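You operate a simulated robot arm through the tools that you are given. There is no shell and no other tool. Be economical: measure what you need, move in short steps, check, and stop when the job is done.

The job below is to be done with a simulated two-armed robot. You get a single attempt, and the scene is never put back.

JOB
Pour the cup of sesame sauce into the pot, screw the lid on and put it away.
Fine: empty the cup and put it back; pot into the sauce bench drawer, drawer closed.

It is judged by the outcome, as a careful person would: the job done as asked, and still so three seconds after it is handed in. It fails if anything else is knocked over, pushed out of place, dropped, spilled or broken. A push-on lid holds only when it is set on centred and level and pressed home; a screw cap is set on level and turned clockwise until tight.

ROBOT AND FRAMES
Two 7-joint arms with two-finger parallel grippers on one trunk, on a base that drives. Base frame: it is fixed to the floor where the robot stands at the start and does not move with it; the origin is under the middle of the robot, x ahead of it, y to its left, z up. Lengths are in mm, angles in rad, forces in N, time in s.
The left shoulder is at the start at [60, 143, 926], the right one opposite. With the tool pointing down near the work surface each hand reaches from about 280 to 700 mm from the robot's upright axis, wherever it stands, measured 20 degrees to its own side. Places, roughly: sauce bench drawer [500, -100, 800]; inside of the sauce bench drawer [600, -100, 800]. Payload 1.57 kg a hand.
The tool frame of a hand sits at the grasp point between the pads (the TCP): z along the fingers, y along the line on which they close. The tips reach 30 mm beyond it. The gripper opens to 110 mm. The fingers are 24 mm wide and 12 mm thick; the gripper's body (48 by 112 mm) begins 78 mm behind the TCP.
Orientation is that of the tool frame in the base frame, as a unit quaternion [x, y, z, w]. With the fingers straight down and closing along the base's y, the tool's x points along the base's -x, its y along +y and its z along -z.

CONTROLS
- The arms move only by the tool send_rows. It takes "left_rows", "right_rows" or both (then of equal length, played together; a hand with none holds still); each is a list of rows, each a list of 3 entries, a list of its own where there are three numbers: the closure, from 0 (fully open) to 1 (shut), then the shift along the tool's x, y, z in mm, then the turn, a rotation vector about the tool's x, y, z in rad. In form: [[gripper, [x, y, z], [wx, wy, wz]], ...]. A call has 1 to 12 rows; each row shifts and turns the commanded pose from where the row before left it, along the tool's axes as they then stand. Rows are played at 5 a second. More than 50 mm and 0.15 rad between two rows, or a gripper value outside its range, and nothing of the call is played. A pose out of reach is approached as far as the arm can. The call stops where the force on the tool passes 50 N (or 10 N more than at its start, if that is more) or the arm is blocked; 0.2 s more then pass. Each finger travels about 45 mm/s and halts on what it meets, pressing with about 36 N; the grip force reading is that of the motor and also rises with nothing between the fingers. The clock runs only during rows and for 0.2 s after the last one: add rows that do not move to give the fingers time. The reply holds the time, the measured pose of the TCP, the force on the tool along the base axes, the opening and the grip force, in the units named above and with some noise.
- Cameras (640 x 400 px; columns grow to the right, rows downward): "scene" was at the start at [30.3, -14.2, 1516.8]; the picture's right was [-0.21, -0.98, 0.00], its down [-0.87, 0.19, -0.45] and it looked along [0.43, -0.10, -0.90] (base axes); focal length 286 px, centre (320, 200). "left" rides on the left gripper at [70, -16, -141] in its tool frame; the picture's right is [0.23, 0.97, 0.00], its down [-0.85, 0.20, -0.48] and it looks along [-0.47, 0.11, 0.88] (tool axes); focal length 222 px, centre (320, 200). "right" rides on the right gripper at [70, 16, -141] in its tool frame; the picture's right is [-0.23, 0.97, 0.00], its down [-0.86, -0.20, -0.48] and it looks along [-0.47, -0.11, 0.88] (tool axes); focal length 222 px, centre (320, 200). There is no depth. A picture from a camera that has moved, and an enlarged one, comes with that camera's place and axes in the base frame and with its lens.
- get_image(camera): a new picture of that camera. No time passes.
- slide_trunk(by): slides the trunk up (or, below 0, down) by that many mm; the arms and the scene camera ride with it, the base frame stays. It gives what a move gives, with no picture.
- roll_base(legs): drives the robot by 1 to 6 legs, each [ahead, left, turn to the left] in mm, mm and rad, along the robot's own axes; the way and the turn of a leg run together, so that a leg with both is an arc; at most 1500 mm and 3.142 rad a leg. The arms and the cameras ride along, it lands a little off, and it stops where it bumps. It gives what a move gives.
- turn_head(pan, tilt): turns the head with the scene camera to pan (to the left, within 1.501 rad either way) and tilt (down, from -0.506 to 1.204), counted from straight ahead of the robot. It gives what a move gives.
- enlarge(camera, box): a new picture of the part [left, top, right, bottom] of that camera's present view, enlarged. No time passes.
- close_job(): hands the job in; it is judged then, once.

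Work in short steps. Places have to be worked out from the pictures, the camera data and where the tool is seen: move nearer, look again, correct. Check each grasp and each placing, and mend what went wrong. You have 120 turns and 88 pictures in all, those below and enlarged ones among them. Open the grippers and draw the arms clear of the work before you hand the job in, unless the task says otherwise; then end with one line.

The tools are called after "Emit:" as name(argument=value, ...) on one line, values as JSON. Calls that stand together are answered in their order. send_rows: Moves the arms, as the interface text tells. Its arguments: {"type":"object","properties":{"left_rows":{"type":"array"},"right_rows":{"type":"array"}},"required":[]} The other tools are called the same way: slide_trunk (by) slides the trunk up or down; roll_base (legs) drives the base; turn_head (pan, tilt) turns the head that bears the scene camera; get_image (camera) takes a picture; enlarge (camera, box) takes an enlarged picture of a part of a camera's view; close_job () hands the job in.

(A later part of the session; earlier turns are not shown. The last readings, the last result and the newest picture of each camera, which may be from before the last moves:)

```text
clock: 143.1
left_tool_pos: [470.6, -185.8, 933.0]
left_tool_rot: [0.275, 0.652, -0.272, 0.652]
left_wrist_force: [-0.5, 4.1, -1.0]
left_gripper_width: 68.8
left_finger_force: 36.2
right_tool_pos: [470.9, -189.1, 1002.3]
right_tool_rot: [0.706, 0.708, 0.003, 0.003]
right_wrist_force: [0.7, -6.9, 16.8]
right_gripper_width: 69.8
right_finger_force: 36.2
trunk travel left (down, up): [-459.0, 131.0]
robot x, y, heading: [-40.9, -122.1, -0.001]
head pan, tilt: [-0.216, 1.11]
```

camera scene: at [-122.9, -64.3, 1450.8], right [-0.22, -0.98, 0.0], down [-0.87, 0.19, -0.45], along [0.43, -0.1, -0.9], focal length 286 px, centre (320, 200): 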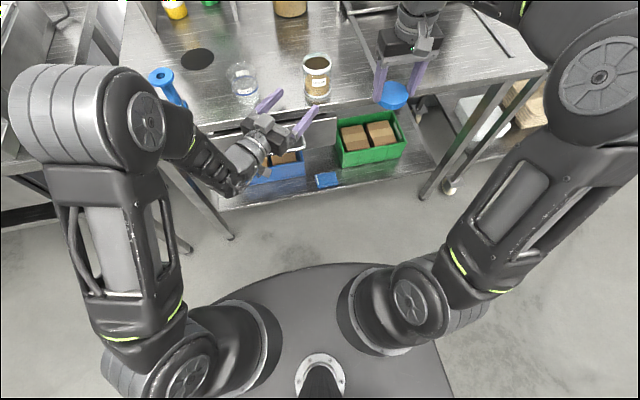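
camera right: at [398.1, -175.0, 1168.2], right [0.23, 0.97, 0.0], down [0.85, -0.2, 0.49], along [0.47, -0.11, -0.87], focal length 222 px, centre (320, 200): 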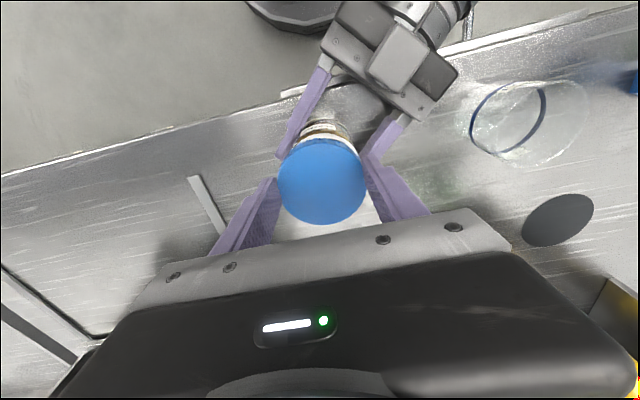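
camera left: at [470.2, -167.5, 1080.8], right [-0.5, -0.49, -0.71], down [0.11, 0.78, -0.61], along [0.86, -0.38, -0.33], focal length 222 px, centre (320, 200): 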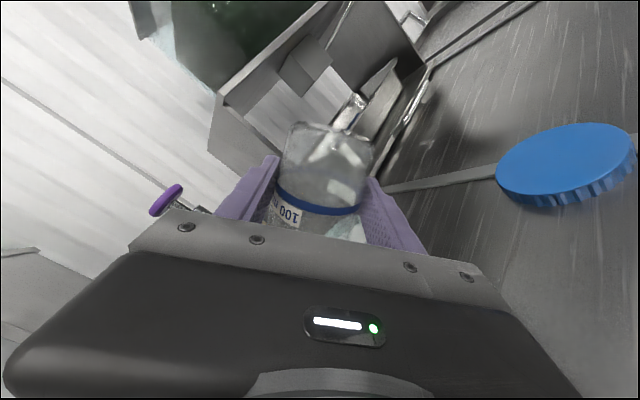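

Emit:
send_rows(right_rows=[[0.5, [0, 0, 0.2], [0, 0, 0.14]], [0.5, [0, 0, 0.2], [0, 0, 0.14]], [0.5, [0, 0, 0.2], [0, 0, 0.14]], [0.5, [0, 0, 0.2], [0, 0, 0.14]], [0.5, [0, 0, 0.2], [0, 0, 0.14]], [0.5, [0, 0, 0], [0, 0, 0]]])

Emit:
enlarge(camera="scene", box=[255, 70, 335, 150])

```text
clock: 144.5
left_tool_pos: [472.3, -187.2, 931.7]
left_tool_rot: [0.275, 0.652, -0.273, 0.652]
left_wrist_force: [-4.1, 2.5, -3.7]
left_gripper_width: 69.0
left_finger_force: 35.8
right_tool_pos: [471.4, -187.4, 1001.6]
right_tool_rot: [0.906, 0.424, 0.005, 0.002]
right_wrist_force: [8.2, -1.1, 24.7]
right_gripper_width: 70.2
right_finger_force: 35.8
trunk travel left (down, up): [-459.0, 131.0]
robot x, y, heading: [-41.1, -130.8, -0.001]
head pan, tilt: [-0.216, 1.11]
```

```text
5.00 times, centred on (295, 110) of scene
camera zoom: at [-13.9, -141.8, 1450.8], right [-0.22, -0.98, 0.0], down [-0.87, 0.19, -0.45], along [0.44, -0.1, -0.9], focal length 1431 px, centre (445, 650)
```

zoom: 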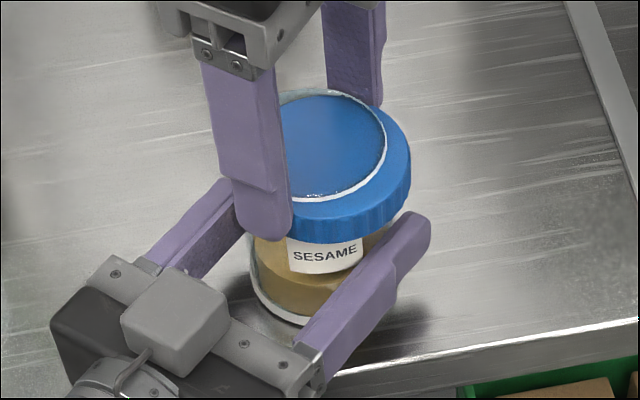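

The lid is visibly off-centre on the pot (it had sat off-centre in the grip, so turning swung it away). I lift it off and look at how it sits in the fingers.

Emit:
send_rows(right_rows=[[0.5, [0, 0, -6], [0, 0, 0]], [0.5, [0, 0, -12], [0, 0, 0]], [0.5, [0, 0, -12], [0, 0, -0.1]], [0.5, [0, 0, 0], [0, 0, -0.14]], [0.5, [0, 0, 0], [0, 0, -0.14]], [0.5, [0, 0, 0], [0, 0, -0.14]], [0.5, [0, 0, 0], [0, 0, -0.14]], [0.5, [0, 0, 0], [0, 0, 0]]])

Emit:
enlarge(camera="right", box=[220, 90, 420, 250])

```text
clock: 146.3
left_tool_pos: [472.4, -186.6, 931.9]
left_tool_rot: [0.275, 0.652, -0.272, 0.652]
left_wrist_force: [2.6, 0.3, 5.6]
left_gripper_width: 68.7
left_finger_force: 35.9
right_tool_pos: [470.7, -189.5, 1029.9]
right_tool_rot: [0.718, 0.696, 0.002, 0.002]
right_wrist_force: [0.2, 0.2, -0.7]
right_gripper_width: 69.9
right_finger_force: 36.4
trunk travel left (down, up): [-459.0, 131.0]
robot x, y, heading: [-45.3, -128.6, 0.001]
head pan, tilt: [-0.216, 1.11]
```

```text
2.50 times, centred on (320, 170) of right
camera zoom: at [488.0, -120.4, 1170.1], right [0.97, -0.26, 0.01], down [-0.23, -0.85, 0.48], along [-0.12, -0.46, -0.88], focal length 555 px, centre (320, 275)
```

zoom: 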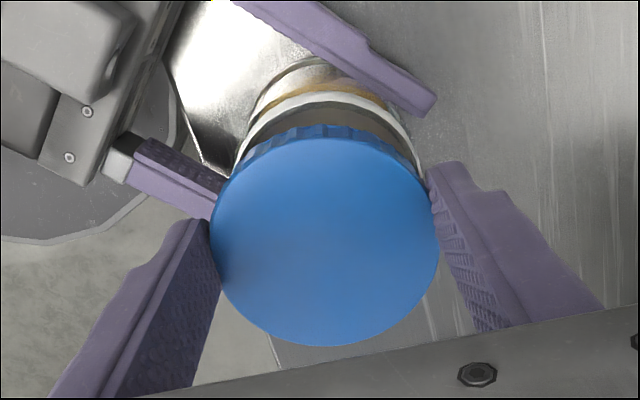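

Lid sits ~3 mm off in the grip and ~6 mm off the pot in y. I rotate back in the air to a negative yaw (for a long clockwise stroke), compensating the offset, and measure again from there.

Emit:
send_rows(right_rows=[[0.5, [0, -0.4, 0], [0, 0, -0.14]], [0.5, [0, -0.4, 0], [0, 0, -0.14]], [0.5, [0, -0.4, 0], [0, 0, -0.14]], [0.5, [0, -0.4, 0], [0, 0, -0.14]], [0.5, [0, -0.4, 0], [0, 0, -0.14]], [0.5, [0, -0.4, 0], [0, 0, -0.14]], [0.5, [0, -0.4, 0], [0, 0, -0.14]], [0.5, [0, -0.4, 0], [0, 0, -0.14]], [0.5, [0, -0.4, 0], [0, 0, -0.14]], [0.5, [0, -0.4, 0], [0, 0, -0.14]], [0.5, [0, -0.4, 0], [0, 0, -0.14]]])

Emit:
send_rows(right_rows=[[0.5, [0, -0.4, 0], [0, 0, -0.14]], [0.5, [0, -0.4, 0], [0, 0, -0.14]], [0.5, [0, -0.4, 0], [0, 0, -0.14]], [0.5, [0, -0.4, 0], [0, 0, -0.14]], [0.5, [0, -0.4, 0], [0, 0, -0.14]], [0.5, [0, -0.4, 0], [0, 0, -0.14]], [0.5, [0, -0.4, 0], [0, 0, -0.14]], [0.5, [0, -0.4, 0], [0, 0, -0.14]], [0.5, [0, 0, 0], [0, 0, 0]]])

Emit:
enlarge(camera="right", box=[220, 90, 420, 250])

```text
clock: 148.7
left_tool_pos: [472.0, -186.5, 932.4]
left_tool_rot: [0.274, 0.652, -0.272, 0.652]
left_wrist_force: [1.6, 0.2, 7.0]
left_gripper_width: 68.7
left_finger_force: 35.8
right_tool_pos: [468.3, -193.1, 1029.2]
right_tool_rot: [0.03, 1.0, 0.0, 0.004]
right_wrist_force: [-0.8, 0.2, -0.7]
right_gripper_width: 70.1
right_finger_force: 36.7
trunk travel left (down, up): [-459.0, 131.0]
robot x, y, heading: [-39.8, -127.8, -0.0]
head pan, tilt: [-0.216, 1.11]
```

```text
clock: 150.7
left_tool_pos: [473.2, -185.8, 931.8]
left_tool_rot: [0.274, 0.653, -0.271, 0.652]
left_wrist_force: [-1.3, -0.6, 5.1]
left_gripper_width: 68.6
left_finger_force: 36.5
right_tool_pos: [468.8, -195.5, 1028.7]
right_tool_rot: [-0.504, 0.863, -0.002, 0.004]
right_wrist_force: [0.1, -0.5, -0.4]
right_gripper_width: 70.2
right_finger_force: 36.3
trunk travel left (down, up): [-459.0, 131.0]
robot x, y, heading: [-42.7, -130.3, -0.002]
head pan, tilt: [-0.216, 1.11]
```

```text
2.50 times, centred on (320, 170) of right
camera zoom: at [419.4, -247.5, 1169.5], right [-0.74, 0.68, -0.01], down [0.59, 0.65, 0.48], along [0.33, 0.35, -0.88], focal length 555 px, centre (320, 275)
```

zoom: 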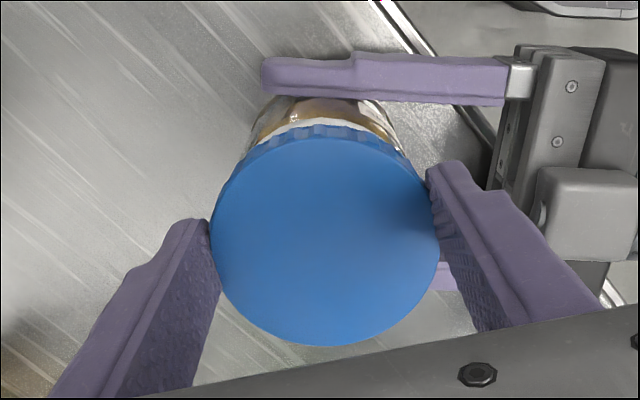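

Averaging both views: pot centre ≈ (473.5,-187.6), lid centre ≈ 4 mm off TCP along tool x. Shift 5.1 mm and lower to first contact.

Emit:
send_rows(right_rows=[[0.5, [-5.1, -0.2, 0], [0, 0, 0]], [0.5, [0, 0, 8], [0, 0, 0]], [0.5, [0, 0, 8], [0, 0, 0]], [0.5, [0, 0, 4], [0, 0, 0]], [0.5, [0, 0, 2], [0, 0, 0]], [0.5, [0, 0, 2], [0, 0, 0]], [0.5, [0, 0, 0], [0, 0, 0]]])

Emit:
send_rows(right_rows=[[0.5, [0, 0, 1], [0, 0, 0]], [0.5, [0, 0, 1], [0, 0, 0]], [0.5, [0, 0, 0], [0, 0, 0]]])

Emit:
enlarge(camera="scene", box=[255, 70, 335, 150])

```text
clock: 152.3
left_tool_pos: [470.8, -186.9, 930.9]
left_tool_rot: [0.274, 0.652, -0.272, 0.652]
left_wrist_force: [-0.8, -0.1, 5.4]
left_gripper_width: 68.4
left_finger_force: 36.5
right_tool_pos: [472.2, -190.6, 1006.4]
right_tool_rot: [-0.504, 0.864, -0.002, 0.004]
right_wrist_force: [-0.6, 0.0, -0.4]
right_gripper_width: 70.1
right_finger_force: 36.4
trunk travel left (down, up): [-459.0, 131.0]
robot x, y, heading: [-42.9, -127.4, -0.001]
head pan, tilt: [-0.216, 1.11]
```

```text
clock: 153.1
left_tool_pos: [472.5, -187.2, 932.8]
left_tool_rot: [0.275, 0.652, -0.273, 0.652]
left_wrist_force: [-0.4, 0.3, 5.1]
left_gripper_width: 68.5
left_finger_force: 36.5
right_tool_pos: [473.1, -190.9, 1002.9]
right_tool_rot: [-0.504, 0.864, -0.002, 0.003]
right_wrist_force: [0.1, 0.7, 0.3]
right_gripper_width: 70.2
right_finger_force: 35.9
trunk travel left (down, up): [-459.0, 131.0]
robot x, y, heading: [-42.5, -129.1, -0.001]
head pan, tilt: [-0.216, 1.11]
```

```text
5.00 times, centred on (295, 110) of scene
camera zoom: at [-13.0, -142.2, 1450.8], right [-0.22, -0.98, 0.0], down [-0.87, 0.19, -0.45], along [0.43, -0.1, -0.9], focal length 1431 px, centre (445, 650)
```

zoom: 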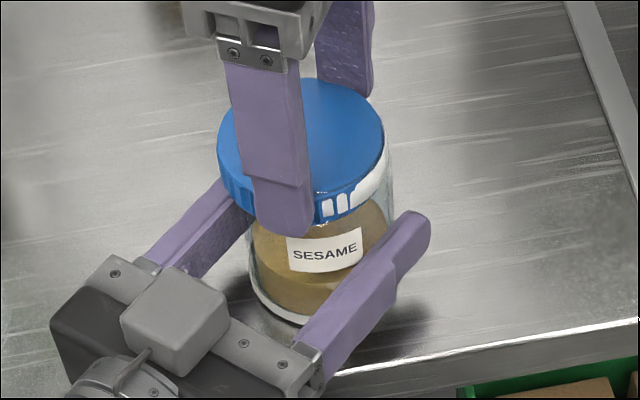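

The scene view shows the lid now ~6 mm too far left: the lid actually sits ~9 mm off TCP in the grip. I undo the shift, rest the lid on the neck, and then regrip it centred.

Emit:
send_rows(right_rows=[[0.5, [0, 0, -4], [0, 0, 0]], [0.5, [6, 0.8, 0], [0, 0, 0]], [0.5, [0, 0, 3], [0, 0, 0]], [0.5, [0, 0, 1], [0, 0, 0]], [0.5, [0, 0, 0], [0, 0, 0]]])

Emit:
enlarge(camera="scene", box=[255, 70, 335, 150])

```text
clock: 154.3
left_tool_pos: [472.0, -186.7, 932.3]
left_tool_rot: [0.274, 0.653, -0.271, 0.652]
left_wrist_force: [-1.2, -4.2, -1.6]
left_gripper_width: 68.3
left_finger_force: 36.2
right_tool_pos: [469.6, -195.4, 1007.1]
right_tool_rot: [-0.504, 0.863, -0.002, 0.007]
right_wrist_force: [8.5, 1.1, 25.3]
right_gripper_width: 70.0
right_finger_force: 36.4
trunk travel left (down, up): [-459.0, 131.0]
robot x, y, heading: [-42.3, -126.9, -0.002]
head pan, tilt: [-0.216, 1.11]
```

```text
5.00 times, centred on (295, 110) of scene
camera zoom: at [-13.6, -142.4, 1451.0], right [-0.22, -0.98, 0.0], down [-0.87, 0.19, -0.45], along [0.44, -0.1, -0.9], focal length 1431 px, centre (445, 650)
```

zoom: 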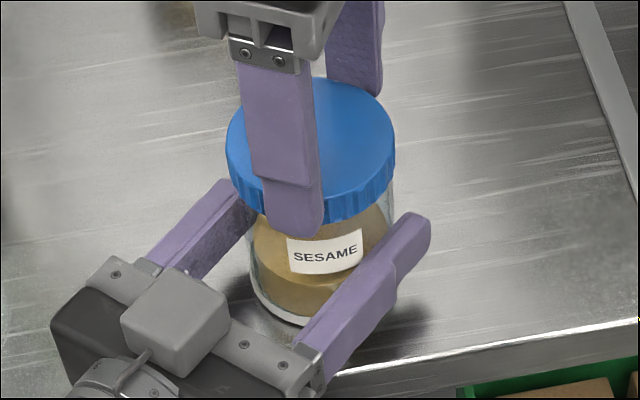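

Contact at z 1007 here means the skirt is on the rim, whereas at the previous spot it slid freely over the neck: the wrist-camera alignment was nearly right (≈1.5 mm off). I go back by 4 mm, seat the lid over the neck, release it and regrip it centred.

Emit:
send_rows(right_rows=[[0.5, [0, 0, -5], [0, 0, 0]], [0.5, [-4, -0.5, 0], [0, 0, 0]], [0.5, [0, 0, 4], [0, 0, 0]], [0.5, [0, 0, 2], [0, 0, 0]], [0.5, [0, 0, 2], [0, 0, 0]], [0.5, [0, 0, 0], [0, 0, 0]]])

```text
clock: 155.7
left_tool_pos: [472.8, -185.4, 932.4]
left_tool_rot: [0.274, 0.653, -0.271, 0.652]
left_wrist_force: [7.1, 10.9, -10.8]
left_gripper_width: 68.4
left_finger_force: 36.1
right_tool_pos: [470.7, -192.7, 1001.7]
right_tool_rot: [-0.503, 0.864, -0.002, 0.004]
right_wrist_force: [-4.8, -15.2, 38.9]
right_gripper_width: 70.5
right_finger_force: 35.9
trunk travel left (down, up): [-459.0, 131.0]
robot x, y, heading: [-42.3, -129.4, 0.003]
head pan, tilt: [-0.216, 1.11]
```

Seated with some side load. Release so the lid can settle, recentre the hand by 4 mm over it, and look.

Emit:
send_rows(right_rows=[[0.5, [0, 0, -1.5], [0, 0, 0]], [0.33, [0, 0, 0], [0, 0, 0]], [0.2, [0, 0, 0], [0, 0, 0]], [0.15, [0, 0, 0], [0, 0, 0]], [0.15, [-4, 0, 0], [0, 0, 0]], [0.15, [0, 0, 0], [0, 0, 0]]])

Emit:
enlarge(camera="right", box=[220, 90, 420, 250])

Emit:
enlarge(camera="scene", box=[255, 70, 335, 150])

```text
clock: 157.1
left_tool_pos: [472.3, -187.2, 933.2]
left_tool_rot: [0.275, 0.652, -0.272, 0.652]
left_wrist_force: [0.4, -0.1, 1.3]
left_gripper_width: 68.4
left_finger_force: 36.1
right_tool_pos: [472.5, -188.4, 1001.2]
right_tool_rot: [-0.504, 0.864, -0.002, 0.003]
right_wrist_force: [0.1, 0.1, -0.3]
right_gripper_width: 93.2
right_finger_force: 0.0
trunk travel left (down, up): [-459.0, 131.0]
robot x, y, heading: [-41.4, -128.6, -0.004]
head pan, tilt: [-0.216, 1.11]
```

```text
2.50 times, centred on (320, 170) of right
camera zoom: at [423.0, -241.0, 1142.1], right [-0.74, 0.68, -0.01], down [0.59, 0.65, 0.48], along [0.33, 0.35, -0.88], focal length 555 px, centre (320, 275)
```

zoom: 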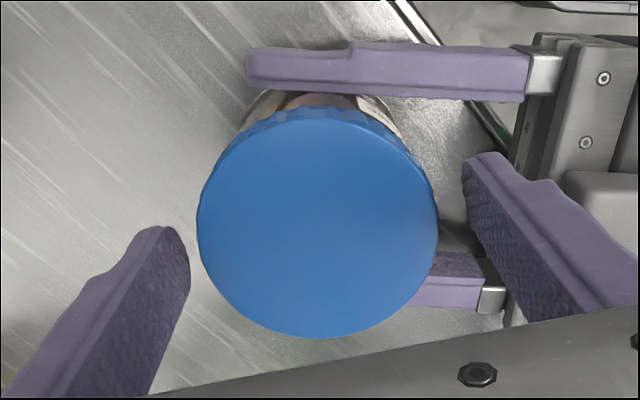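

```text
5.00 times, centred on (295, 110) of scene
camera zoom: at [-12.7, -142.3, 1450.8], right [-0.22, -0.98, 0.0], down [-0.87, 0.19, -0.45], along [0.43, -0.1, -0.9], focal length 1431 px, centre (445, 650)
```

zoom: 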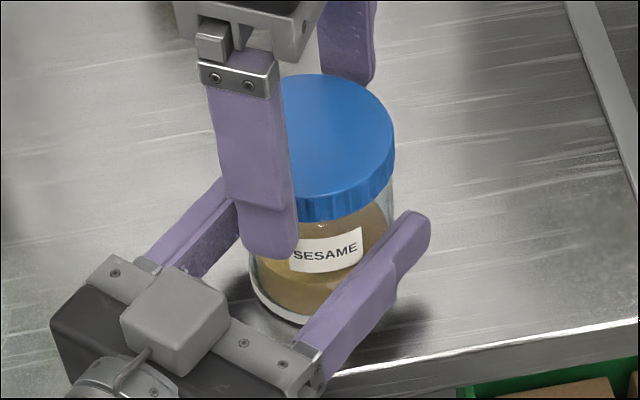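

The lid now sits level and centred on the pot. I recentre by 1.5 mm, grip, press slightly and turn clockwise.

Emit:
send_rows(right_rows=[[0.25, [1.5, 0, 0], [0, 0, 0]], [0.3, [0, 0, 0], [0, 0, 0]], [0.4, [0, 0, 0], [0, 0, 0]], [0.5, [0, 0, 0], [0, 0, 0]], [0.5, [0, 0, 0], [0, 0, 0]], [0.5, [0, 0, 0], [0, 0, 0.1]], [0.5, [0, 0, 0.5], [0, 0, 0.12]], [0.5, [0, 0, 0.5], [0, 0, 0.12]], [0.5, [0, 0, 0], [0, 0, 0.12]], [0.5, [0, 0, 0], [0, 0, 0.12]], [0.5, [0, 0, 0], [0, 0, 0.12]], [0.5, [0, 0, 0], [0, 0, 0]]])

Emit:
enlarge(camera="scene", box=[255, 70, 335, 150])

```text
clock: 159.7
left_tool_pos: [472.8, -186.8, 931.5]
left_tool_rot: [0.275, 0.652, -0.272, 0.652]
left_wrist_force: [-0.5, -3.4, 3.3]
left_gripper_width: 68.8
left_finger_force: 36.4
right_tool_pos: [472.0, -188.5, 1000.9]
right_tool_rot: [-0.177, 0.984, 0.0, 0.004]
right_wrist_force: [0.9, 1.5, -0.7]
right_gripper_width: 70.1
right_finger_force: 36.0
trunk travel left (down, up): [-459.0, 131.0]
robot x, y, heading: [-41.6, -127.9, -0.005]
head pan, tilt: [-0.216, 1.11]
```

```text
5.00 times, centred on (295, 110) of scene
camera zoom: at [-12.9, -142.2, 1450.7], right [-0.22, -0.98, 0.0], down [-0.87, 0.19, -0.45], along [0.43, -0.1, -0.9], focal length 1431 px, centre (445, 650)
```

zoom: 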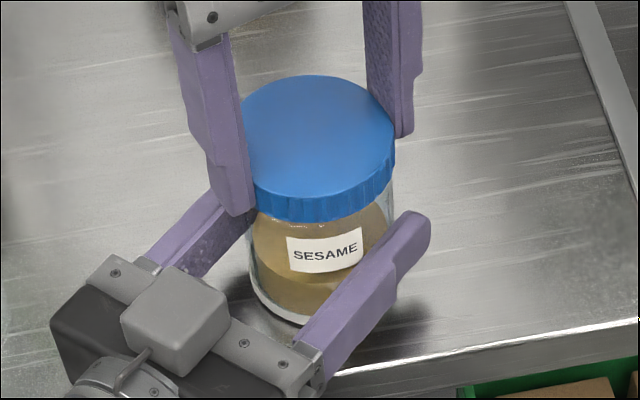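

Lid centred and level. Keep turning clockwise.

Emit:
send_rows(right_rows=[[0.5, [0, 0, 0.2], [0, 0, 0.14]], [0.5, [0, 0, 0.2], [0, 0, 0.14]], [0.5, [0, 0, 0.2], [0, 0, 0.14]], [0.5, [0, 0, 0.2], [0, 0, 0.14]], [0.5, [0, 0, 0.2], [0, 0, 0.14]], [0.5, [0, 0, 0.2], [0, 0, 0.14]], [0.5, [0, 0, 0.2], [0, 0, 0.14]], [0.5, [0, 0, 0.2], [0, 0, 0.14]], [0.5, [0, 0, 0.2], [0, 0, 0.14]], [0.5, [0, 0, 0.2], [0, 0, 0.14]], [0.5, [0, 0, 0], [0, 0, 0.14]], [0.5, [0, 0, 0], [0, 0, 0]]])

Emit:
send_rows(right_rows=[[0.5, [0, 0, 0], [0, 0, 0.14]], [0.5, [0, 0, 0], [0, 0, 0.14]], [0.5, [0, 0, 0], [0, 0, 0.14]], [0.5, [0, 0, 0], [0, 0, 0.14]], [0.5, [0, 0, 0], [0, 0, 0.14]], [0.5, [0, 0, 0], [0, 0, 0.14]], [0.5, [0, 0, 0], [0, 0, 0.14]], [0.5, [0, 0, 0], [0, 0, 0]]])

```text
clock: 162.3
left_tool_pos: [469.9, -187.4, 932.0]
left_tool_rot: [0.275, 0.652, -0.273, 0.651]
left_wrist_force: [-1.8, -20.9, -1.2]
left_gripper_width: 68.4
left_finger_force: 36.2
right_tool_pos: [471.3, -188.8, 999.4]
right_tool_rot: [0.559, 0.829, 0.004, 0.004]
right_wrist_force: [2.7, 21.2, 6.8]
right_gripper_width: 70.2
right_finger_force: 36.3
trunk travel left (down, up): [-459.0, 131.0]
robot x, y, heading: [-39.1, -126.7, 0.002]
head pan, tilt: [-0.216, 1.11]
```

```text
clock: 164.1
left_tool_pos: [471.3, -188.9, 932.9]
left_tool_rot: [0.276, 0.652, -0.274, 0.651]
left_wrist_force: [-19.1, -16.3, 2.7]
left_gripper_width: 68.8
left_finger_force: 36.6
right_tool_pos: [472.0, -189.8, 999.0]
right_tool_rot: [0.884, 0.468, 0.007, 0.002]
right_wrist_force: [19.6, 13.3, 6.2]
right_gripper_width: 70.2
right_finger_force: 35.2
trunk travel left (down, up): [-459.0, 131.0]
robot x, y, heading: [-44.8, -126.4, 0.003]
head pan, tilt: [-0.216, 1.11]
```

It is threading: z sank ~2 mm over the half-turn, with growing drag. I ratchet: open, rotate back, regrip (shift <1 mm), and turn again.

Emit:
send_rows(right_rows=[[0.35, [0, 0, 0], [0, 0, 0]], [0.2, [0, 0, 0], [0, 0, 0]], [0.15, [0, 0, 0], [0, 0, 0]], [0.15, [0, 0, 0], [0, 0, -0.14]], [0.15, [0, 0, 0], [0, 0, -0.14]], [0.15, [0, 0, 0], [0, 0, -0.14]], [0.15, [0, 0, 0], [0, 0, -0.14]], [0.15, [0, 0, 0], [0, 0, -0.14]], [0.15, [0, 0, 0], [0, 0, -0.14]], [0.15, [0, 0, 0], [0, 0, -0.14]], [0.15, [0, 0, 0], [0, 0, -0.14]], [0.15, [0, 0, 0], [0, 0, -0.14]]])

Emit:
send_rows(right_rows=[[0.15, [0, 0, 0], [0, 0, -0.14]], [0.15, [0, 0, 0], [0, 0, -0.14]], [0.15, [0, 0, 0], [0, 0, -0.14]], [0.15, [0, 0, 0], [0, 0, -0.14]], [0.15, [0, 0, 0], [0, 0, -0.14]], [0.15, [0, 0, 0], [0, 0, -0.14]], [0.15, [0, 0, 0], [0, 0, -0.14]], [0.15, [0, 0, 0], [0, 0, -0.14]], [0.15, [0, 0, 0], [0, 0, -0.14]], [0.15, [0, 0, 0], [0, 0, -0.14]], [0.15, [0, 0, 0], [0, 0, -0.14]], [0.15, [0, 0, 0], [0, 0, -0.14]]])

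Emit:
send_rows(right_rows=[[0.15, [-0.8, -0.5, 0], [0, 0, -0.14]], [0.15, [0, 0, 0], [0, 0, -0.1]], [0.3, [0, 0, 0], [0, 0, 0]], [0.4, [0, 0, 0], [0, 0, 0]], [0.5, [0, 0, 0], [0, 0, 0]], [0.5, [0, 0, 0], [0, 0, 0]], [0.5, [0, 0, 0.1], [0, 0, 0.14]], [0.5, [0, 0, 0.1], [0, 0, 0.14]], [0.5, [0, 0, 0.1], [0, 0, 0.14]], [0.5, [0, 0, 0.1], [0, 0, 0.14]], [0.5, [0, 0, 0.1], [0, 0, 0.14]], [0.5, [0, 0, 0], [0, 0, 0]]])

```text
clock: 166.7
left_tool_pos: [472.9, -186.0, 932.2]
left_tool_rot: [0.275, 0.652, -0.273, 0.652]
left_wrist_force: [1.3, 1.1, 3.2]
left_gripper_width: 68.4
left_finger_force: 36.2
right_tool_pos: [471.5, -190.0, 998.1]
right_tool_rot: [0.437, 0.9, 0.0, 0.003]
right_wrist_force: [0.3, -0.3, -0.5]
right_gripper_width: 93.4
right_finger_force: 0.1
trunk travel left (down, up): [-459.0, 131.0]
robot x, y, heading: [-41.8, -128.9, -0.001]
head pan, tilt: [-0.216, 1.11]
```

```text
clock: 169.3
left_tool_pos: [472.0, -187.0, 931.7]
left_tool_rot: [0.274, 0.653, -0.272, 0.652]
left_wrist_force: [-0.1, -0.7, 0.3]
left_gripper_width: 68.6
left_finger_force: 36.3
right_tool_pos: [471.9, -190.7, 999.2]
right_tool_rot: [-0.38, 0.925, -0.001, 0.003]
right_wrist_force: [-0.1, -0.4, -0.7]
right_gripper_width: 93.6
right_finger_force: 0.1
trunk travel left (down, up): [-459.0, 131.0]
robot x, y, heading: [-42.3, -127.4, -0.002]
head pan, tilt: [-0.216, 1.11]
```

```text
clock: 171.9
left_tool_pos: [470.6, -187.5, 931.9]
left_tool_rot: [0.276, 0.652, -0.273, 0.651]
left_wrist_force: [-18.7, 1.0, 2.4]
left_gripper_width: 68.9
left_finger_force: 35.8
right_tool_pos: [474.9, -190.6, 998.4]
right_tool_rot: [-0.155, 0.988, -0.001, 0.006]
right_wrist_force: [17.5, -2.4, -2.1]
right_gripper_width: 70.7
right_finger_force: 36.1
trunk travel left (down, up): [-459.0, 131.0]
robot x, y, heading: [-44.1, -128.2, -0.002]
head pan, tilt: [-0.216, 1.11]
```

Emit:
send_rows(right_rows=[[0.5, [-1, 0, 0], [0, 0, 0.14]], [0.5, [0, 0, 0.1], [0, 0, 0.14]], [0.5, [0, 0, 0.1], [0, 0, 0.14]], [0.5, [0, 0, 0.1], [0, 0, 0.14]], [0.5, [0, 0, 0.1], [0, 0, 0.14]], [0.5, [0, 0, 0.1], [0, 0, 0.14]], [0.5, [0, 0, 0.1], [0, 0, 0.14]], [0.5, [0, 0, 0.1], [0, 0, 0.14]], [0.5, [0, 0, 0.1], [0, 0, 0.14]], [0.5, [0, 0, 0.1], [0, 0, 0.14]], [0.5, [0, 0, 0], [0, 0, 0.14]], [0.5, [0, 0, 0], [0, 0, 0]]])

Emit:
enlarge(camera="scene", box=[255, 70, 335, 150])

```text
clock: 174.5
left_tool_pos: [475.0, -184.0, 932.6]
left_tool_rot: [0.272, 0.654, -0.269, 0.653]
left_wrist_force: [27.8, 2.2, -2.1]
left_gripper_width: 68.7
left_finger_force: 36.0
right_tool_pos: [470.8, -188.3, 996.5]
right_tool_rot: [0.575, 0.818, 0.0, 0.002]
right_wrist_force: [-27.4, -3.4, 4.0]
right_gripper_width: 69.6
right_finger_force: 36.5
trunk travel left (down, up): [-459.0, 131.0]
robot x, y, heading: [-40.5, -130.0, -0.001]
head pan, tilt: [-0.216, 1.11]
```

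```text
5.00 times, centred on (295, 110) of scene
camera zoom: at [-12.7, -142.3, 1450.8], right [-0.22, -0.98, 0.0], down [-0.87, 0.19, -0.45], along [0.43, -0.1, -0.9], focal length 1431 px, centre (445, 650)
```

zoom: 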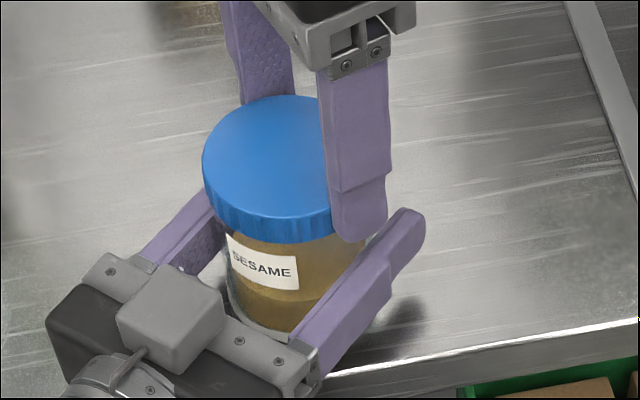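

The pot itself has started to turn and slip in the left grip — so the cap is tight. I release the right hand, raise it and turn its yaw back.

Emit:
send_rows(right_rows=[[0.35, [0, 0, 0], [0, 0, 0]], [0.2, [0, 0, 0], [0, 0, 0]], [0.05, [0, 0, 0], [0, 0, 0]], [0, [0, 0, 0], [0, 0, 0]], [0, [0, 0, -30], [0, 0, 0]], [0, [0, 0, -30], [0, 0, 0]], [0, [10, -30, -10], [0, 0, -0.14]], [0, [0, 0, 0], [0, 0, -0.14]], [0, [0, 0, 0], [0, 0, -0.14]], [0, [0, 0, 0], [0, 0, -0.14]], [0, [0, 0, 0], [0, 0, -0.14]], [0, [0, 0, 0], [0, 0, -0.14]]])

Emit:
send_rows(left_rows=[[0.35, [0, 0, 0], [0, 0, 0]], [0.25, [0, 0, 0], [0, 0, 0]], [0.15, [0, 0, 0], [0, 0, 0]], [0.15, [0, 0, 0], [0, 0, 0]], [0.15, [0, 0, 0], [0, 0, 0]]], right_rows=[[0, [0, 0, 0], [0, 0, -0.13]], [0, [0, 0, 0], [0, 0, -0.13]], [0, [0, 0, 0], [0, 0, -0.13]], [0, [0, 0, 0], [0, 0, 0]], [0, [0, 0, 0], [0, 0, 0]]])

Emit:
get_image(camera="scene")

```text
clock: 177.1
left_tool_pos: [472.6, -186.9, 932.1]
left_tool_rot: [0.275, 0.652, -0.273, 0.652]
left_wrist_force: [-0.4, 0.1, 3.0]
left_gripper_width: 68.5
left_finger_force: 36.3
right_tool_pos: [441.9, -190.5, 1039.3]
right_tool_rot: [0.19, 0.982, 0.001, 0.005]
right_wrist_force: [-0.1, 0.8, -0.3]
right_gripper_width: 110.0
right_finger_force: 0.0
right hand out of reach, approached as far as the arm can: row 6
trunk travel left (down, up): [-459.0, 131.0]
robot x, y, heading: [-42.6, -130.2, 0.0]
head pan, tilt: [-0.216, 1.11]
```

```text
clock: 178.3
left_tool_pos: [472.3, -187.1, 932.1]
left_tool_rot: [0.273, 0.653, -0.272, 0.652]
left_wrist_force: [0.3, -0.2, -0.9]
left_gripper_width: 93.7
left_finger_force: 0.2
right_tool_pos: [443.3, -190.4, 1038.5]
right_tool_rot: [-0.003, 1.0, 0.001, 0.004]
right_wrist_force: [-0.9, -0.1, 0.1]
right_gripper_width: 110.0
right_finger_force: 0.1
trunk travel left (down, up): [-459.0, 131.0]
robot x, y, heading: [-38.4, -128.8, 0.0]
head pan, tilt: [-0.216, 1.11]
```

```text
4 pictures are left
camera scene: at [-12.6, -142.2, 1450.8], right [-0.22, -0.98, 0.0], down [-0.87, 0.19, -0.45], along [0.43, -0.1, -0.9], focal length 286 px, centre (320, 200)
```

scene: 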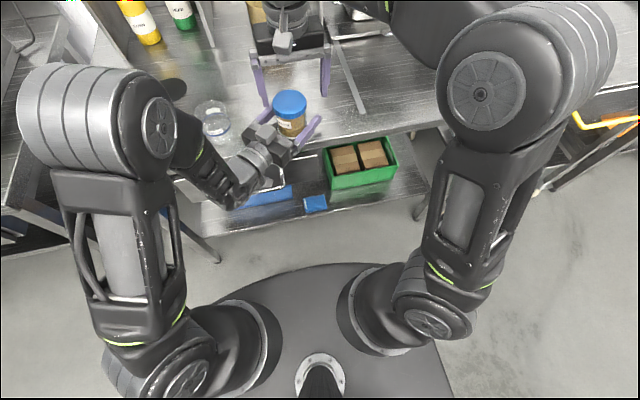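

Pot with lid stands free of the right hand. The handle bar triangulates to x≈363, y −131…27, z≈801 (drawer front ≈398). I back the left hand off the pot with the base and raise the left arm.

Emit:
roll_base(legs=[[-80, 80, 0]])

Emit:
send_rows(left_rows=[[0.15, [-40, 0, 0], [0, 0, 0]], [0.15, [-40, 0, 0], [0, 0, 0]], [0.15, [-40, 0, 0], [0, 0, 0]], [0.15, [-40, 0, 0], [0, 0, 0]], [0.15, [-30, 0, 0], [0, 0, 0]], [0.15, [0, 0, 0], [0, 0, 0]], [0.15, [0, 0, 0], [0, 0, 0]], [0.15, [0, 0, 0], [0, 0, 0]], [0.15, [0, 0, 0], [0, 0, 0]], [0.15, [0, 0, 0], [0, 0, 0]], [0.15, [0, 0, 0], [0, 0, 0]], [0.15, [0, 0, 0], [0, 0, 0]]], right_rows=[[0, [20, -10, 0], [0, 0, 0.131]], [0, [0, 0, 0], [0, 0, 0.131]], [0, [0, 0, 0], [0, 0, 0.131]], [0, [0, 0, 0], [0, 0, 0.131]], [0, [0, 0, 0], [0, 0, 0.131]], [0, [0, 0, 0], [0, 0, 0.131]], [0, [0, 0, 0], [0, 0, 0.131]], [0, [0, 0, 0], [0, 0, 0.131]], [0, [0, 0, 0], [0, 0, 0.131]], [0, [0, 0, 0], [0, 0, 0.131]], [0, [0, 0, 0], [0, 0, 0.131]], [0, [0, 0, 0], [0, 0, 0.131]]])

```text
clock: 179.6
left_tool_pos: [391.7, -108.5, 932.9]
left_tool_rot: [0.275, 0.652, -0.273, 0.652]
left_wrist_force: [-0.1, 0.4, -0.4]
left_gripper_width: 93.5
left_finger_force: 0.0
right_tool_pos: [361.1, -110.5, 1038.6]
right_tool_rot: [-0.002, 1.0, -0.001, 0.004]
right_wrist_force: [0.3, 0.5, -0.1]
right_gripper_width: 110.1
right_finger_force: 0.0
trunk travel left (down, up): [-459.0, 131.0]
robot x, y, heading: [-124.2, -45.7, -0.004]
head pan, tilt: [-0.216, 1.11]
```

```text
clock: 180.9
left_tool_pos: [392.5, -107.8, 1108.7]
left_tool_rot: [0.28, 0.663, -0.265, 0.641]
left_wrist_force: [0.3, 1.1, -2.4]
left_gripper_width: 92.6
left_finger_force: 0.1
right_tool_pos: [343.8, -119.8, 1043.5]
right_tool_rot: [0.343, 0.939, 0.006, 0.008]
right_wrist_force: [-0.7, -0.3, 1.2]
right_gripper_width: 110.2
right_finger_force: 0.0
trunk travel left (down, up): [-459.0, 131.0]
robot x, y, heading: [-126.2, -51.3, -0.002]
head pan, tilt: [-0.216, 1.11]
stopped in row 6 (left hand): the force on the tool passed its limit (the readings are from after the stop); the commanded pose is now the measured one
```

The hands touched each other. I move the left hand away to the left (+y), then finish the right hand's turn.

Emit:
send_rows(left_rows=[[0.15, [0, 28, -28], [0, 0, 0]], [0.15, [0, 28, -28], [0, 0, 0]], [0.15, [0, 28, -28], [0, 0, 0]], [0.15, [0, 28, -28], [0, 0, 0]], [0.15, [0, 28, -28], [0, 0, 0]]])

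Emit:
send_rows(right_rows=[[0, [0, 0, 0], [0, 0, 0.125]], [0, [0, 0, 0], [0, 0, 0.125]], [0, [0, 0, 0], [0, 0, 0.125]], [0, [0, 0, 0], [0, 0, 0.125]], [0, [0, 0, 0], [0, 0, 0.125]], [0, [0, 0, 0], [0, 0, 0.125]], [0, [0, 0, 0], [0, 0, 0.12]], [0, [0, 0, 0], [0, 0, 0]]])

```text
clock: 181.7
left_tool_pos: [387.3, -11.1, 1113.0]
left_tool_rot: [0.292, 0.657, -0.274, 0.639]
left_wrist_force: [-11.0, -4.6, 0.9]
left_gripper_width: 103.3
left_finger_force: 6.2
right_tool_pos: [340.0, -108.6, 1045.5]
right_tool_rot: [0.333, 0.943, 0.014, 0.006]
right_wrist_force: [10.2, 5.2, -0.8]
right_gripper_width: 110.3
right_finger_force: 0.0
trunk travel left (down, up): [-459.0, 131.0]
robot x, y, heading: [-120.0, -52.8, -0.008]
head pan, tilt: [-0.216, 1.11]
stopped in row 3 (left hand): the force on the tool passed its limit (the readings are from after the stop); the commanded pose is now the measured one
```

```text
clock: 183.5
left_tool_pos: [390.2, -8.5, 1112.8]
left_tool_rot: [0.289, 0.658, -0.272, 0.64]
left_wrist_force: [0.0, -0.1, -1.1]
left_gripper_width: 93.4
left_finger_force: 0.0
right_tool_pos: [339.9, -109.1, 1046.4]
right_tool_rot: [0.699, 0.715, 0.012, -0.001]
right_wrist_force: [-0.8, -0.1, -0.3]
right_gripper_width: 110.1
right_finger_force: 0.1
trunk travel left (down, up): [-459.0, 131.0]
robot x, y, heading: [-124.0, -47.7, -0.003]
head pan, tilt: [-0.216, 1.11]
```

Now free. Left continues away to the left; right goes to its pre-hook place above the handle (TCP x≈320, y≈-90), and I look with the right camera.

Emit:
send_rows(left_rows=[[0.15, [0, 28, -28], [0, 0, 0]], [0.15, [0, 28, -28], [0, 0, 0]], [0.15, [0, 28, -28], [0, 0, 0]], [0.15, [0, 0, 0], [0, 0, 0]], [0.15, [0, 0, 0], [0, 0, 0]], [0.15, [0, 0, 0], [0, 0, 0]], [0.15, [0, 0, 0], [0, 0, 0]], [0.15, [0, 0, 0], [0, 0, 0]]], right_rows=[[0, [0, 0, 0], [0, 0, 0]], [0, [0, 0, 0], [0, 0, 0]], [0, [0, 0, 0], [0, 0, 0]], [0, [10, -10, 0], [0, 0, 0]], [0, [9, -10, 40], [0, 0, 0]], [0, [0, 0, 45], [0, 0, 0]], [0, [0, 0, 45], [0, 0, 0]], [0, [0, 0, 0], [0, 0, 0]]])

Emit:
get_image(camera="right")

```text
clock: 185.3
left_tool_pos: [394.6, 114.2, 1114.1]
left_tool_rot: [0.289, 0.658, -0.271, 0.64]
left_wrist_force: [1.2, 0.3, 0.0]
left_gripper_width: 93.4
left_finger_force: 0.1
right_tool_pos: [322.3, -87.1, 915.9]
right_tool_rot: [0.698, 0.716, 0.013, 0.0]
right_wrist_force: [-0.5, -0.5, 0.3]
right_gripper_width: 109.8
right_finger_force: 0.0
trunk travel left (down, up): [-459.0, 131.0]
robot x, y, heading: [-123.3, -48.5, -0.002]
head pan, tilt: [-0.216, 1.11]
```

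```text
3 pictures are left
camera right: at [333.9, -21.0, 1057.4], right [0.98, -0.2, 0.01], down [-0.19, -0.87, 0.46], along [-0.08, -0.45, -0.89], focal length 222 px, centre (320, 200)
```

right: 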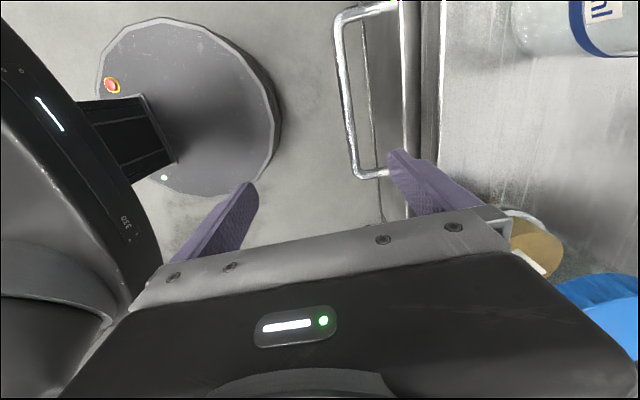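

The rear finger is between handle bar (x≈361) and drawer front (≈398). I shift 20 mm inward along the bar and lower 108 mm to hook it.

Emit:
send_rows(right_rows=[[0, [20, 0, 0], [0, 0, 0]], [0, [0, 0, 35], [0, 0, 0]], [0, [0, 0, 35], [0, 0, 0]], [0, [0, 0, 36], [0, 0, 0]], [0, [0, 0, 0], [0, 0, 0]]])

Emit:
roll_base(legs=[[-60, 0, 0]])

```text
clock: 186.5
left_tool_pos: [395.2, 113.7, 1116.6]
left_tool_rot: [0.289, 0.658, -0.272, 0.64]
left_wrist_force: [-0.5, 1.1, 0.4]
left_gripper_width: 93.4
left_finger_force: 0.0
right_tool_pos: [323.6, -67.2, 807.7]
right_tool_rot: [0.698, 0.716, 0.014, 0.0]
right_wrist_force: [0.3, 0.1, 0.5]
right_gripper_width: 110.2
right_finger_force: 0.0
trunk travel left (down, up): [-459.0, 131.0]
robot x, y, heading: [-123.9, -46.5, -0.005]
head pan, tilt: [-0.216, 1.11]
```

```text
clock: 187.4
left_tool_pos: [334.5, 114.1, 1116.4]
left_tool_rot: [0.289, 0.657, -0.272, 0.64]
left_wrist_force: [-0.2, -0.1, -0.1]
left_gripper_width: 93.5
left_finger_force: 0.0
right_tool_pos: [261.4, -66.5, 809.3]
right_tool_rot: [0.699, 0.715, 0.014, 0.0]
right_wrist_force: [-0.7, 0.8, -1.2]
right_gripper_width: 109.9
right_finger_force: 0.0
trunk travel left (down, up): [-459.0, 131.0]
robot x, y, heading: [-181.5, -48.2, -0.002]
head pan, tilt: [-0.216, 1.11]
```

No resistance noted; I pull on another 165 mm and then verify with a picture.

Emit:
roll_base(legs=[[-165, 0, 0]])

Emit:
get_image(camera="scene")

```text
clock: 188.9
left_tool_pos: [168.2, 116.0, 1115.6]
left_tool_rot: [0.289, 0.658, -0.271, 0.641]
left_wrist_force: [0.6, 0.5, 0.2]
left_gripper_width: 93.4
left_finger_force: 0.1
right_tool_pos: [96.5, -65.6, 808.4]
right_tool_rot: [0.698, 0.716, 0.014, -0.001]
right_wrist_force: [-0.7, -0.1, 0.3]
right_gripper_width: 109.8
right_finger_force: 0.1
trunk travel left (down, up): [-459.0, 131.0]
robot x, y, heading: [-350.5, -45.1, -0.005]
head pan, tilt: [-0.216, 1.11]
```

```text
2 pictures are left
camera scene: at [-320.6, -61.5, 1450.8], right [-0.22, -0.98, 0.0], down [-0.87, 0.2, -0.45], along [0.44, -0.1, -0.9], focal length 286 px, centre (320, 200)
```

scene: 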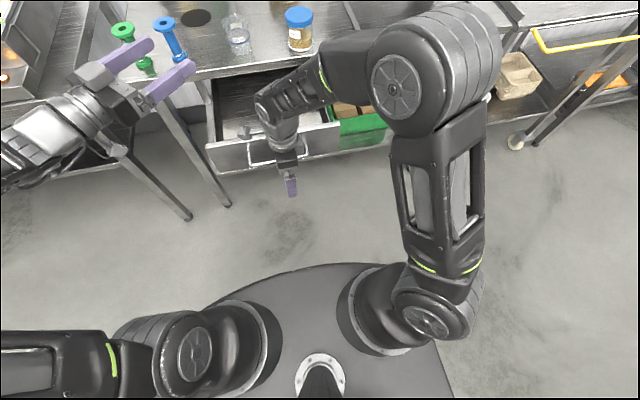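

The drawer is open ~209 mm and empty-looking. I lift the right hand off the handle and turn its yaw back, raise the trunk, then drive forward for the pot.

Emit:
send_rows(right_rows=[[0, [0, -4, 0], [0, 0, 0]], [0, [0, 0, -46], [0, 0, 0]], [0, [0, 0, -46], [0, 0, 0]], [0, [0, 0, -46], [0, 0, 0]], [0, [0, 0, -46], [0, 0, 0]], [0, [0, 0, -40], [0, 0, 0]], [0, [0, 0, 0], [0, 0, -0.14]], [0, [0, 0, 0], [0, 0, -0.14]], [0, [0, 0, 0], [0, 0, -0.14]], [0, [0, 0, 0], [0, 0, -0.14]], [0, [0, 0, 0], [0, 0, -0.14]], [0, [0, 0, 0], [0, 0, -0.14]]])

Emit:
send_rows(right_rows=[[0, [0, 0, 0], [0, 0, -0.14]], [0, [0, 0, 0], [0, 0, -0.14]], [0, [0, 0, 0], [0, 0, -0.14]], [0, [0, 0, 0], [0, 0, -0.14]], [0, [0, 0, 0], [0, 0, -0.13]], [0, [0, 0, 0], [0, 0, 0]]])

Emit:
slide_trunk(by=66)

Emit:
roll_base(legs=[[254, 11, 0]])

```text
clock: 191.5
left_tool_pos: [168.6, 116.6, 1115.9]
left_tool_rot: [0.288, 0.658, -0.271, 0.641]
left_wrist_force: [-0.2, -0.5, -0.5]
left_gripper_width: 93.4
left_finger_force: 0.0
right_tool_pos: [88.2, -71.1, 1033.1]
right_tool_rot: [0.345, 0.939, 0.013, 0.005]
right_wrist_force: [-0.7, 0.0, -0.8]
right_gripper_width: 109.9
right_finger_force: 0.1
trunk travel left (down, up): [-459.0, 131.0]
robot x, y, heading: [-350.5, -43.5, -0.003]
head pan, tilt: [-0.216, 1.11]
```

```text
clock: 192.9
left_tool_pos: [169.0, 116.3, 1115.8]
left_tool_rot: [0.289, 0.658, -0.271, 0.64]
left_wrist_force: [0.1, -0.2, -0.4]
left_gripper_width: 93.8
left_finger_force: 0.0
right_tool_pos: [89.0, -69.5, 1032.0]
right_tool_rot: [0.007, 1.0, 0.011, 0.01]
right_wrist_force: [-0.2, -0.7, -0.1]
right_gripper_width: 110.0
right_finger_force: 0.1
trunk travel left (down, up): [-459.0, 131.0]
robot x, y, heading: [-352.8, -44.5, 0.001]
head pan, tilt: [-0.216, 1.11]
```

```text
clock: 193.9
left_tool_pos: [168.9, 116.7, 1181.8]
left_tool_rot: [0.288, 0.658, -0.271, 0.64]
left_wrist_force: [0.6, 0.5, 0.2]
left_gripper_width: 93.6
left_finger_force: 0.0
right_tool_pos: [89.8, -70.6, 1097.5]
right_tool_rot: [0.008, 1.0, 0.01, 0.009]
right_wrist_force: [0.5, -0.1, 0.1]
right_gripper_width: 110.0
right_finger_force: 0.1
trunk travel left (down, up): [-525.0, 65.0]
robot x, y, heading: [-348.9, -47.7, -0.008]
head pan, tilt: [-0.216, 1.11]
```

```text
clock: 195.8
left_tool_pos: [422.8, 125.2, 1180.9]
left_tool_rot: [0.289, 0.658, -0.272, 0.64]
left_wrist_force: [0.5, -0.3, -0.6]
left_gripper_width: 93.3
left_finger_force: 0.1
right_tool_pos: [342.1, -59.9, 1097.4]
right_tool_rot: [0.008, 1.0, 0.01, 0.008]
right_wrist_force: [0.0, 0.4, -0.5]
right_gripper_width: 110.4
right_finger_force: 0.0
trunk travel left (down, up): [-525.0, 65.0]
robot x, y, heading: [-98.5, -37.0, -0.003]
head pan, tilt: [-0.216, 1.11]
```

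Move over the pot (expected ≈ (464,-178)), correct the small tilt, and take a picture to centre.

Emit:
send_rows(right_rows=[[0, [0, 0, 10], [0.02, 0.016, -0.016]], [0, [-30, -29.5, 13], [0, 0, 0]], [0, [-30, -29.5, 13], [0, 0, 0]], [0, [-30, -29.5, 13], [0, 0, 0]], [0, [-30, -29.5, 5], [0, 0, 0]], [0, [0, 0, 0], [0, 0, 0]]])

Emit:
get_image(camera="right")

```text
clock: 197.2
left_tool_pos: [422.1, 125.5, 1181.5]
left_tool_rot: [0.289, 0.658, -0.271, 0.641]
left_wrist_force: [-0.1, 0.2, 0.0]
left_gripper_width: 93.5
left_finger_force: 0.0
right_tool_pos: [461.1, -178.7, 1044.6]
right_tool_rot: [0.0, 1.0, 0.0, 0.001]
right_wrist_force: [-1.9, 0.5, -0.3]
right_gripper_width: 109.9
right_finger_force: 0.1
trunk travel left (down, up): [-525.0, 65.0]
robot x, y, heading: [-95.6, -39.1, -0.008]
head pan, tilt: [-0.216, 1.11]
```

```text
1 pictures are left
camera right: at [391.4, -161.6, 1184.0], right [0.23, 0.97, 0.0], down [0.85, -0.2, 0.48], along [0.47, -0.11, -0.88], focal length 222 px, centre (320, 200)
```

right: 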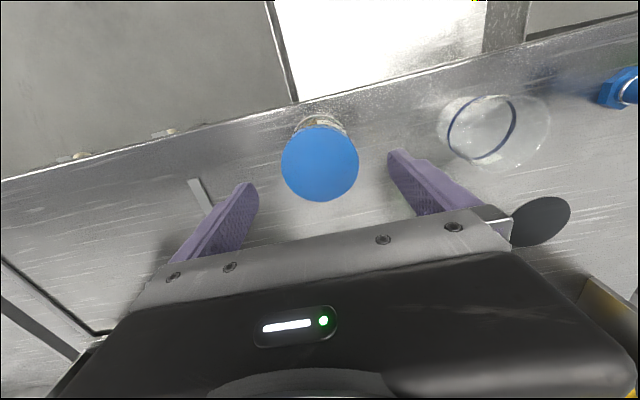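

Pot lid centre ≈ (461–463,-178); the cup stands fine. I descend to z 940, grip the pot and lift it 45 mm.

Emit:
send_rows(right_rows=[[0, [-1.5, 0.5, 30], [0, 0, 0]], [0, [0, 0, 35], [0, 0, 0]], [0, [0, 0, 39], [0, 0, 0]], [0.15, [0, 0, 0], [0, 0, 0]], [0.25, [0, 0, 0], [0, 0, 0]], [0.35, [0, 0, 0], [0, 0, 0]], [0.5, [0, 0, 0], [0, 0, 0]], [0.5, [0, 0, 0], [0, 0, 0]], [0.5, [0, 0, 0], [0, 0, 0]], [0.5, [0, 0, -15], [0, 0, 0]], [0.5, [0, 0, -30], [0, 0, 0]], [0.5, [0, 0, 0], [0, 0, 0]]])

```text
clock: 199.8
left_tool_pos: [420.6, 125.4, 1180.9]
left_tool_rot: [0.288, 0.658, -0.271, 0.641]
left_wrist_force: [-0.3, 0.5, -1.3]
left_gripper_width: 93.7
left_finger_force: 0.0
right_tool_pos: [464.8, -179.2, 985.3]
right_tool_rot: [0.001, 1.0, 0.0, 0.001]
right_wrist_force: [0.4, 0.3, -0.8]
right_gripper_width: 71.6
right_finger_force: 36.5
trunk travel left (down, up): [-525.0, 65.0]
robot x, y, heading: [-99.5, -32.8, -0.004]
head pan, tilt: [-0.216, 1.11]
```

Held (71.6 mm, at the lid). Carry it over the open drawer: base (-163,+108).

Emit:
roll_base(legs=[[-163, 108, 0]])

Emit:
slide_trunk(by=-120)

```text
clock: 201.3
left_tool_pos: [256.4, 234.9, 1181.6]
left_tool_rot: [0.288, 0.658, -0.271, 0.641]
left_wrist_force: [0.5, 1.6, 0.2]
left_gripper_width: 93.4
left_finger_force: 0.1
right_tool_pos: [300.3, -69.6, 986.5]
right_tool_rot: [-0.002, 1.0, -0.001, 0.002]
right_wrist_force: [0.8, 0.6, -0.9]
right_gripper_width: 71.4
right_finger_force: 35.9
trunk travel left (down, up): [-525.0, 65.0]
robot x, y, heading: [-261.6, 66.2, -0.003]
head pan, tilt: [-0.216, 1.11]
```

```text
clock: 202.8
left_tool_pos: [257.7, 235.5, 1060.5]
left_tool_rot: [0.287, 0.659, -0.27, 0.641]
left_wrist_force: [0.4, 0.7, -0.8]
left_gripper_width: 93.5
left_finger_force: 0.0
right_tool_pos: [300.7, -68.9, 866.3]
right_tool_rot: [-0.001, 1.0, 0.0, 0.0]
right_wrist_force: [0.5, 0.9, -1.0]
right_gripper_width: 71.5
right_finger_force: 36.0
trunk travel left (down, up): [-405.0, 185.0]
robot x, y, heading: [-259.4, 70.2, -0.001]
head pan, tilt: [-0.216, 1.11]
```

Pot bottom ≈ z 826. Lower with the arm in small steps until contact with the drawer floor.

Emit:
send_rows(right_rows=[[0.5, [0, 0, 6], [0, 0, 0]], [0.5, [0, 0, 6], [0, 0, 0]], [0.5, [0, 0, 6], [0, 0, 0]], [0.5, [0, 0, 6], [0, 0, 0]], [0.5, [0, 0, 5], [0, 0, 0]], [0.5, [0, 0, 5], [0, 0, 0]], [0.5, [0, 0, 0], [0, 0, 0]]])

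```text
clock: 204.4
left_tool_pos: [256.0, 234.8, 1061.1]
left_tool_rot: [0.289, 0.658, -0.271, 0.64]
left_wrist_force: [0.2, 0.5, 0.7]
left_gripper_width: 93.4
left_finger_force: 0.0
right_tool_pos: [300.2, -68.9, 832.9]
right_tool_rot: [-0.001, 1.0, 0.0, 0.001]
right_wrist_force: [-0.3, -0.3, -1.3]
right_gripper_width: 71.6
right_finger_force: 35.8
trunk travel left (down, up): [-405.0, 185.0]
robot x, y, heading: [-260.0, 70.2, 0.0]
head pan, tilt: [-0.216, 1.11]
```

Emit:
send_rows(right_rows=[[0.5, [0, 0, 4], [0, 0, 0]], [0.5, [0, 0, 4], [0, 0, 0]], [0.5, [0, 0, 4], [0, 0, 0]], [0.5, [0, 0, 4], [0, 0, 0]], [0.5, [0, 0, 3], [0, 0, 0]], [0.5, [0, 0, 3], [0, 0, 0]], [0.5, [0, 0, 3], [0, 0, 0]], [0.5, [0, 0, 0], [0, 0, 0]]])

```text
clock: 206.2
left_tool_pos: [256.6, 235.2, 1061.0]
left_tool_rot: [0.288, 0.658, -0.271, 0.64]
left_wrist_force: [-0.7, 0.0, -0.1]
left_gripper_width: 93.5
left_finger_force: 0.0
right_tool_pos: [301.6, -67.9, 807.5]
right_tool_rot: [0.0, 1.0, 0.0, 0.0]
right_wrist_force: [0.2, -0.4, -1.2]
right_gripper_width: 71.5
right_finger_force: 36.2
trunk travel left (down, up): [-405.0, 185.0]
robot x, y, heading: [-262.4, 69.8, -0.006]
head pan, tilt: [-0.216, 1.11]
```

Still no contact (pot bottom ≈ 767, and the weight reading stays). Continue in 3 mm steps.

Emit:
send_rows(right_rows=[[0.5, [0, 0, 3], [0, 0, 0]], [0.5, [0, 0, 3], [0, 0, 0]], [0.5, [0, 0, 3], [0, 0, 0]], [0.5, [0, 0, 3], [0, 0, 0]], [0.5, [0, 0, 3], [0, 0, 0]], [0.5, [0, 0, 3], [0, 0, 0]], [0.5, [0, 0, 3], [0, 0, 0]], [0.5, [0, 0, 3], [0, 0, 0]], [0.5, [0, 0, 0], [0, 0, 0]]])

```text
clock: 208.2
left_tool_pos: [253.9, 235.7, 1063.4]
left_tool_rot: [0.288, 0.657, -0.27, 0.642]
left_wrist_force: [-0.3, 0.4, 1.2]
left_gripper_width: 93.6
left_finger_force: 0.0
right_tool_pos: [300.9, -68.7, 786.0]
right_tool_rot: [0.0, 1.0, 0.001, 0.004]
right_wrist_force: [1.8, -1.6, 37.9]
right_gripper_width: 71.0
right_finger_force: 36.0
trunk travel left (down, up): [-405.0, 185.0]
robot x, y, heading: [-262.6, 73.4, -0.006]
head pan, tilt: [-0.216, 1.11]
```

Contact with the drawer floor. Ease off 2 mm, release, and rise.

Emit:
send_rows(right_rows=[[0.5, [0, 0, -2], [0, 0, 0]], [0.33, [0, 0, 0], [0, 0, 0]], [0.2, [0, 0, 0], [0, 0, 0]], [0.05, [0, 0, 0], [0, 0, 0]], [0, [0, 0, 0], [0, 0, 0]], [0, [0, 0, -20], [0, 0, 0]], [0, [0, 0, -40], [0, 0, 0]], [0, [0, 0, -45], [0, 0, 0]], [0, [0, 0, -45], [0, 0, 0]], [0, [0, 0, -45], [0, 0, 0]], [0, [0, 0, -30], [0, 0, 0]], [0, [0, 0, 0], [0, 0, 0]]])

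```text
clock: 210.8
left_tool_pos: [257.2, 235.5, 1062.1]
left_tool_rot: [0.289, 0.658, -0.271, 0.64]
left_wrist_force: [-0.1, 0.4, -0.2]
left_gripper_width: 93.4
left_finger_force: 0.0
right_tool_pos: [301.2, -67.7, 954.6]
right_tool_rot: [-0.001, 1.0, 0.0, 0.001]
right_wrist_force: [-0.3, -0.9, 0.4]
right_gripper_width: 109.9
right_finger_force: 0.1
right hand out of reach, approached as far as the arm can: row 10, 11
trunk travel left (down, up): [-405.0, 185.0]
robot x, y, heading: [-259.2, 69.8, -0.006]
head pan, tilt: [-0.216, 1.11]
```

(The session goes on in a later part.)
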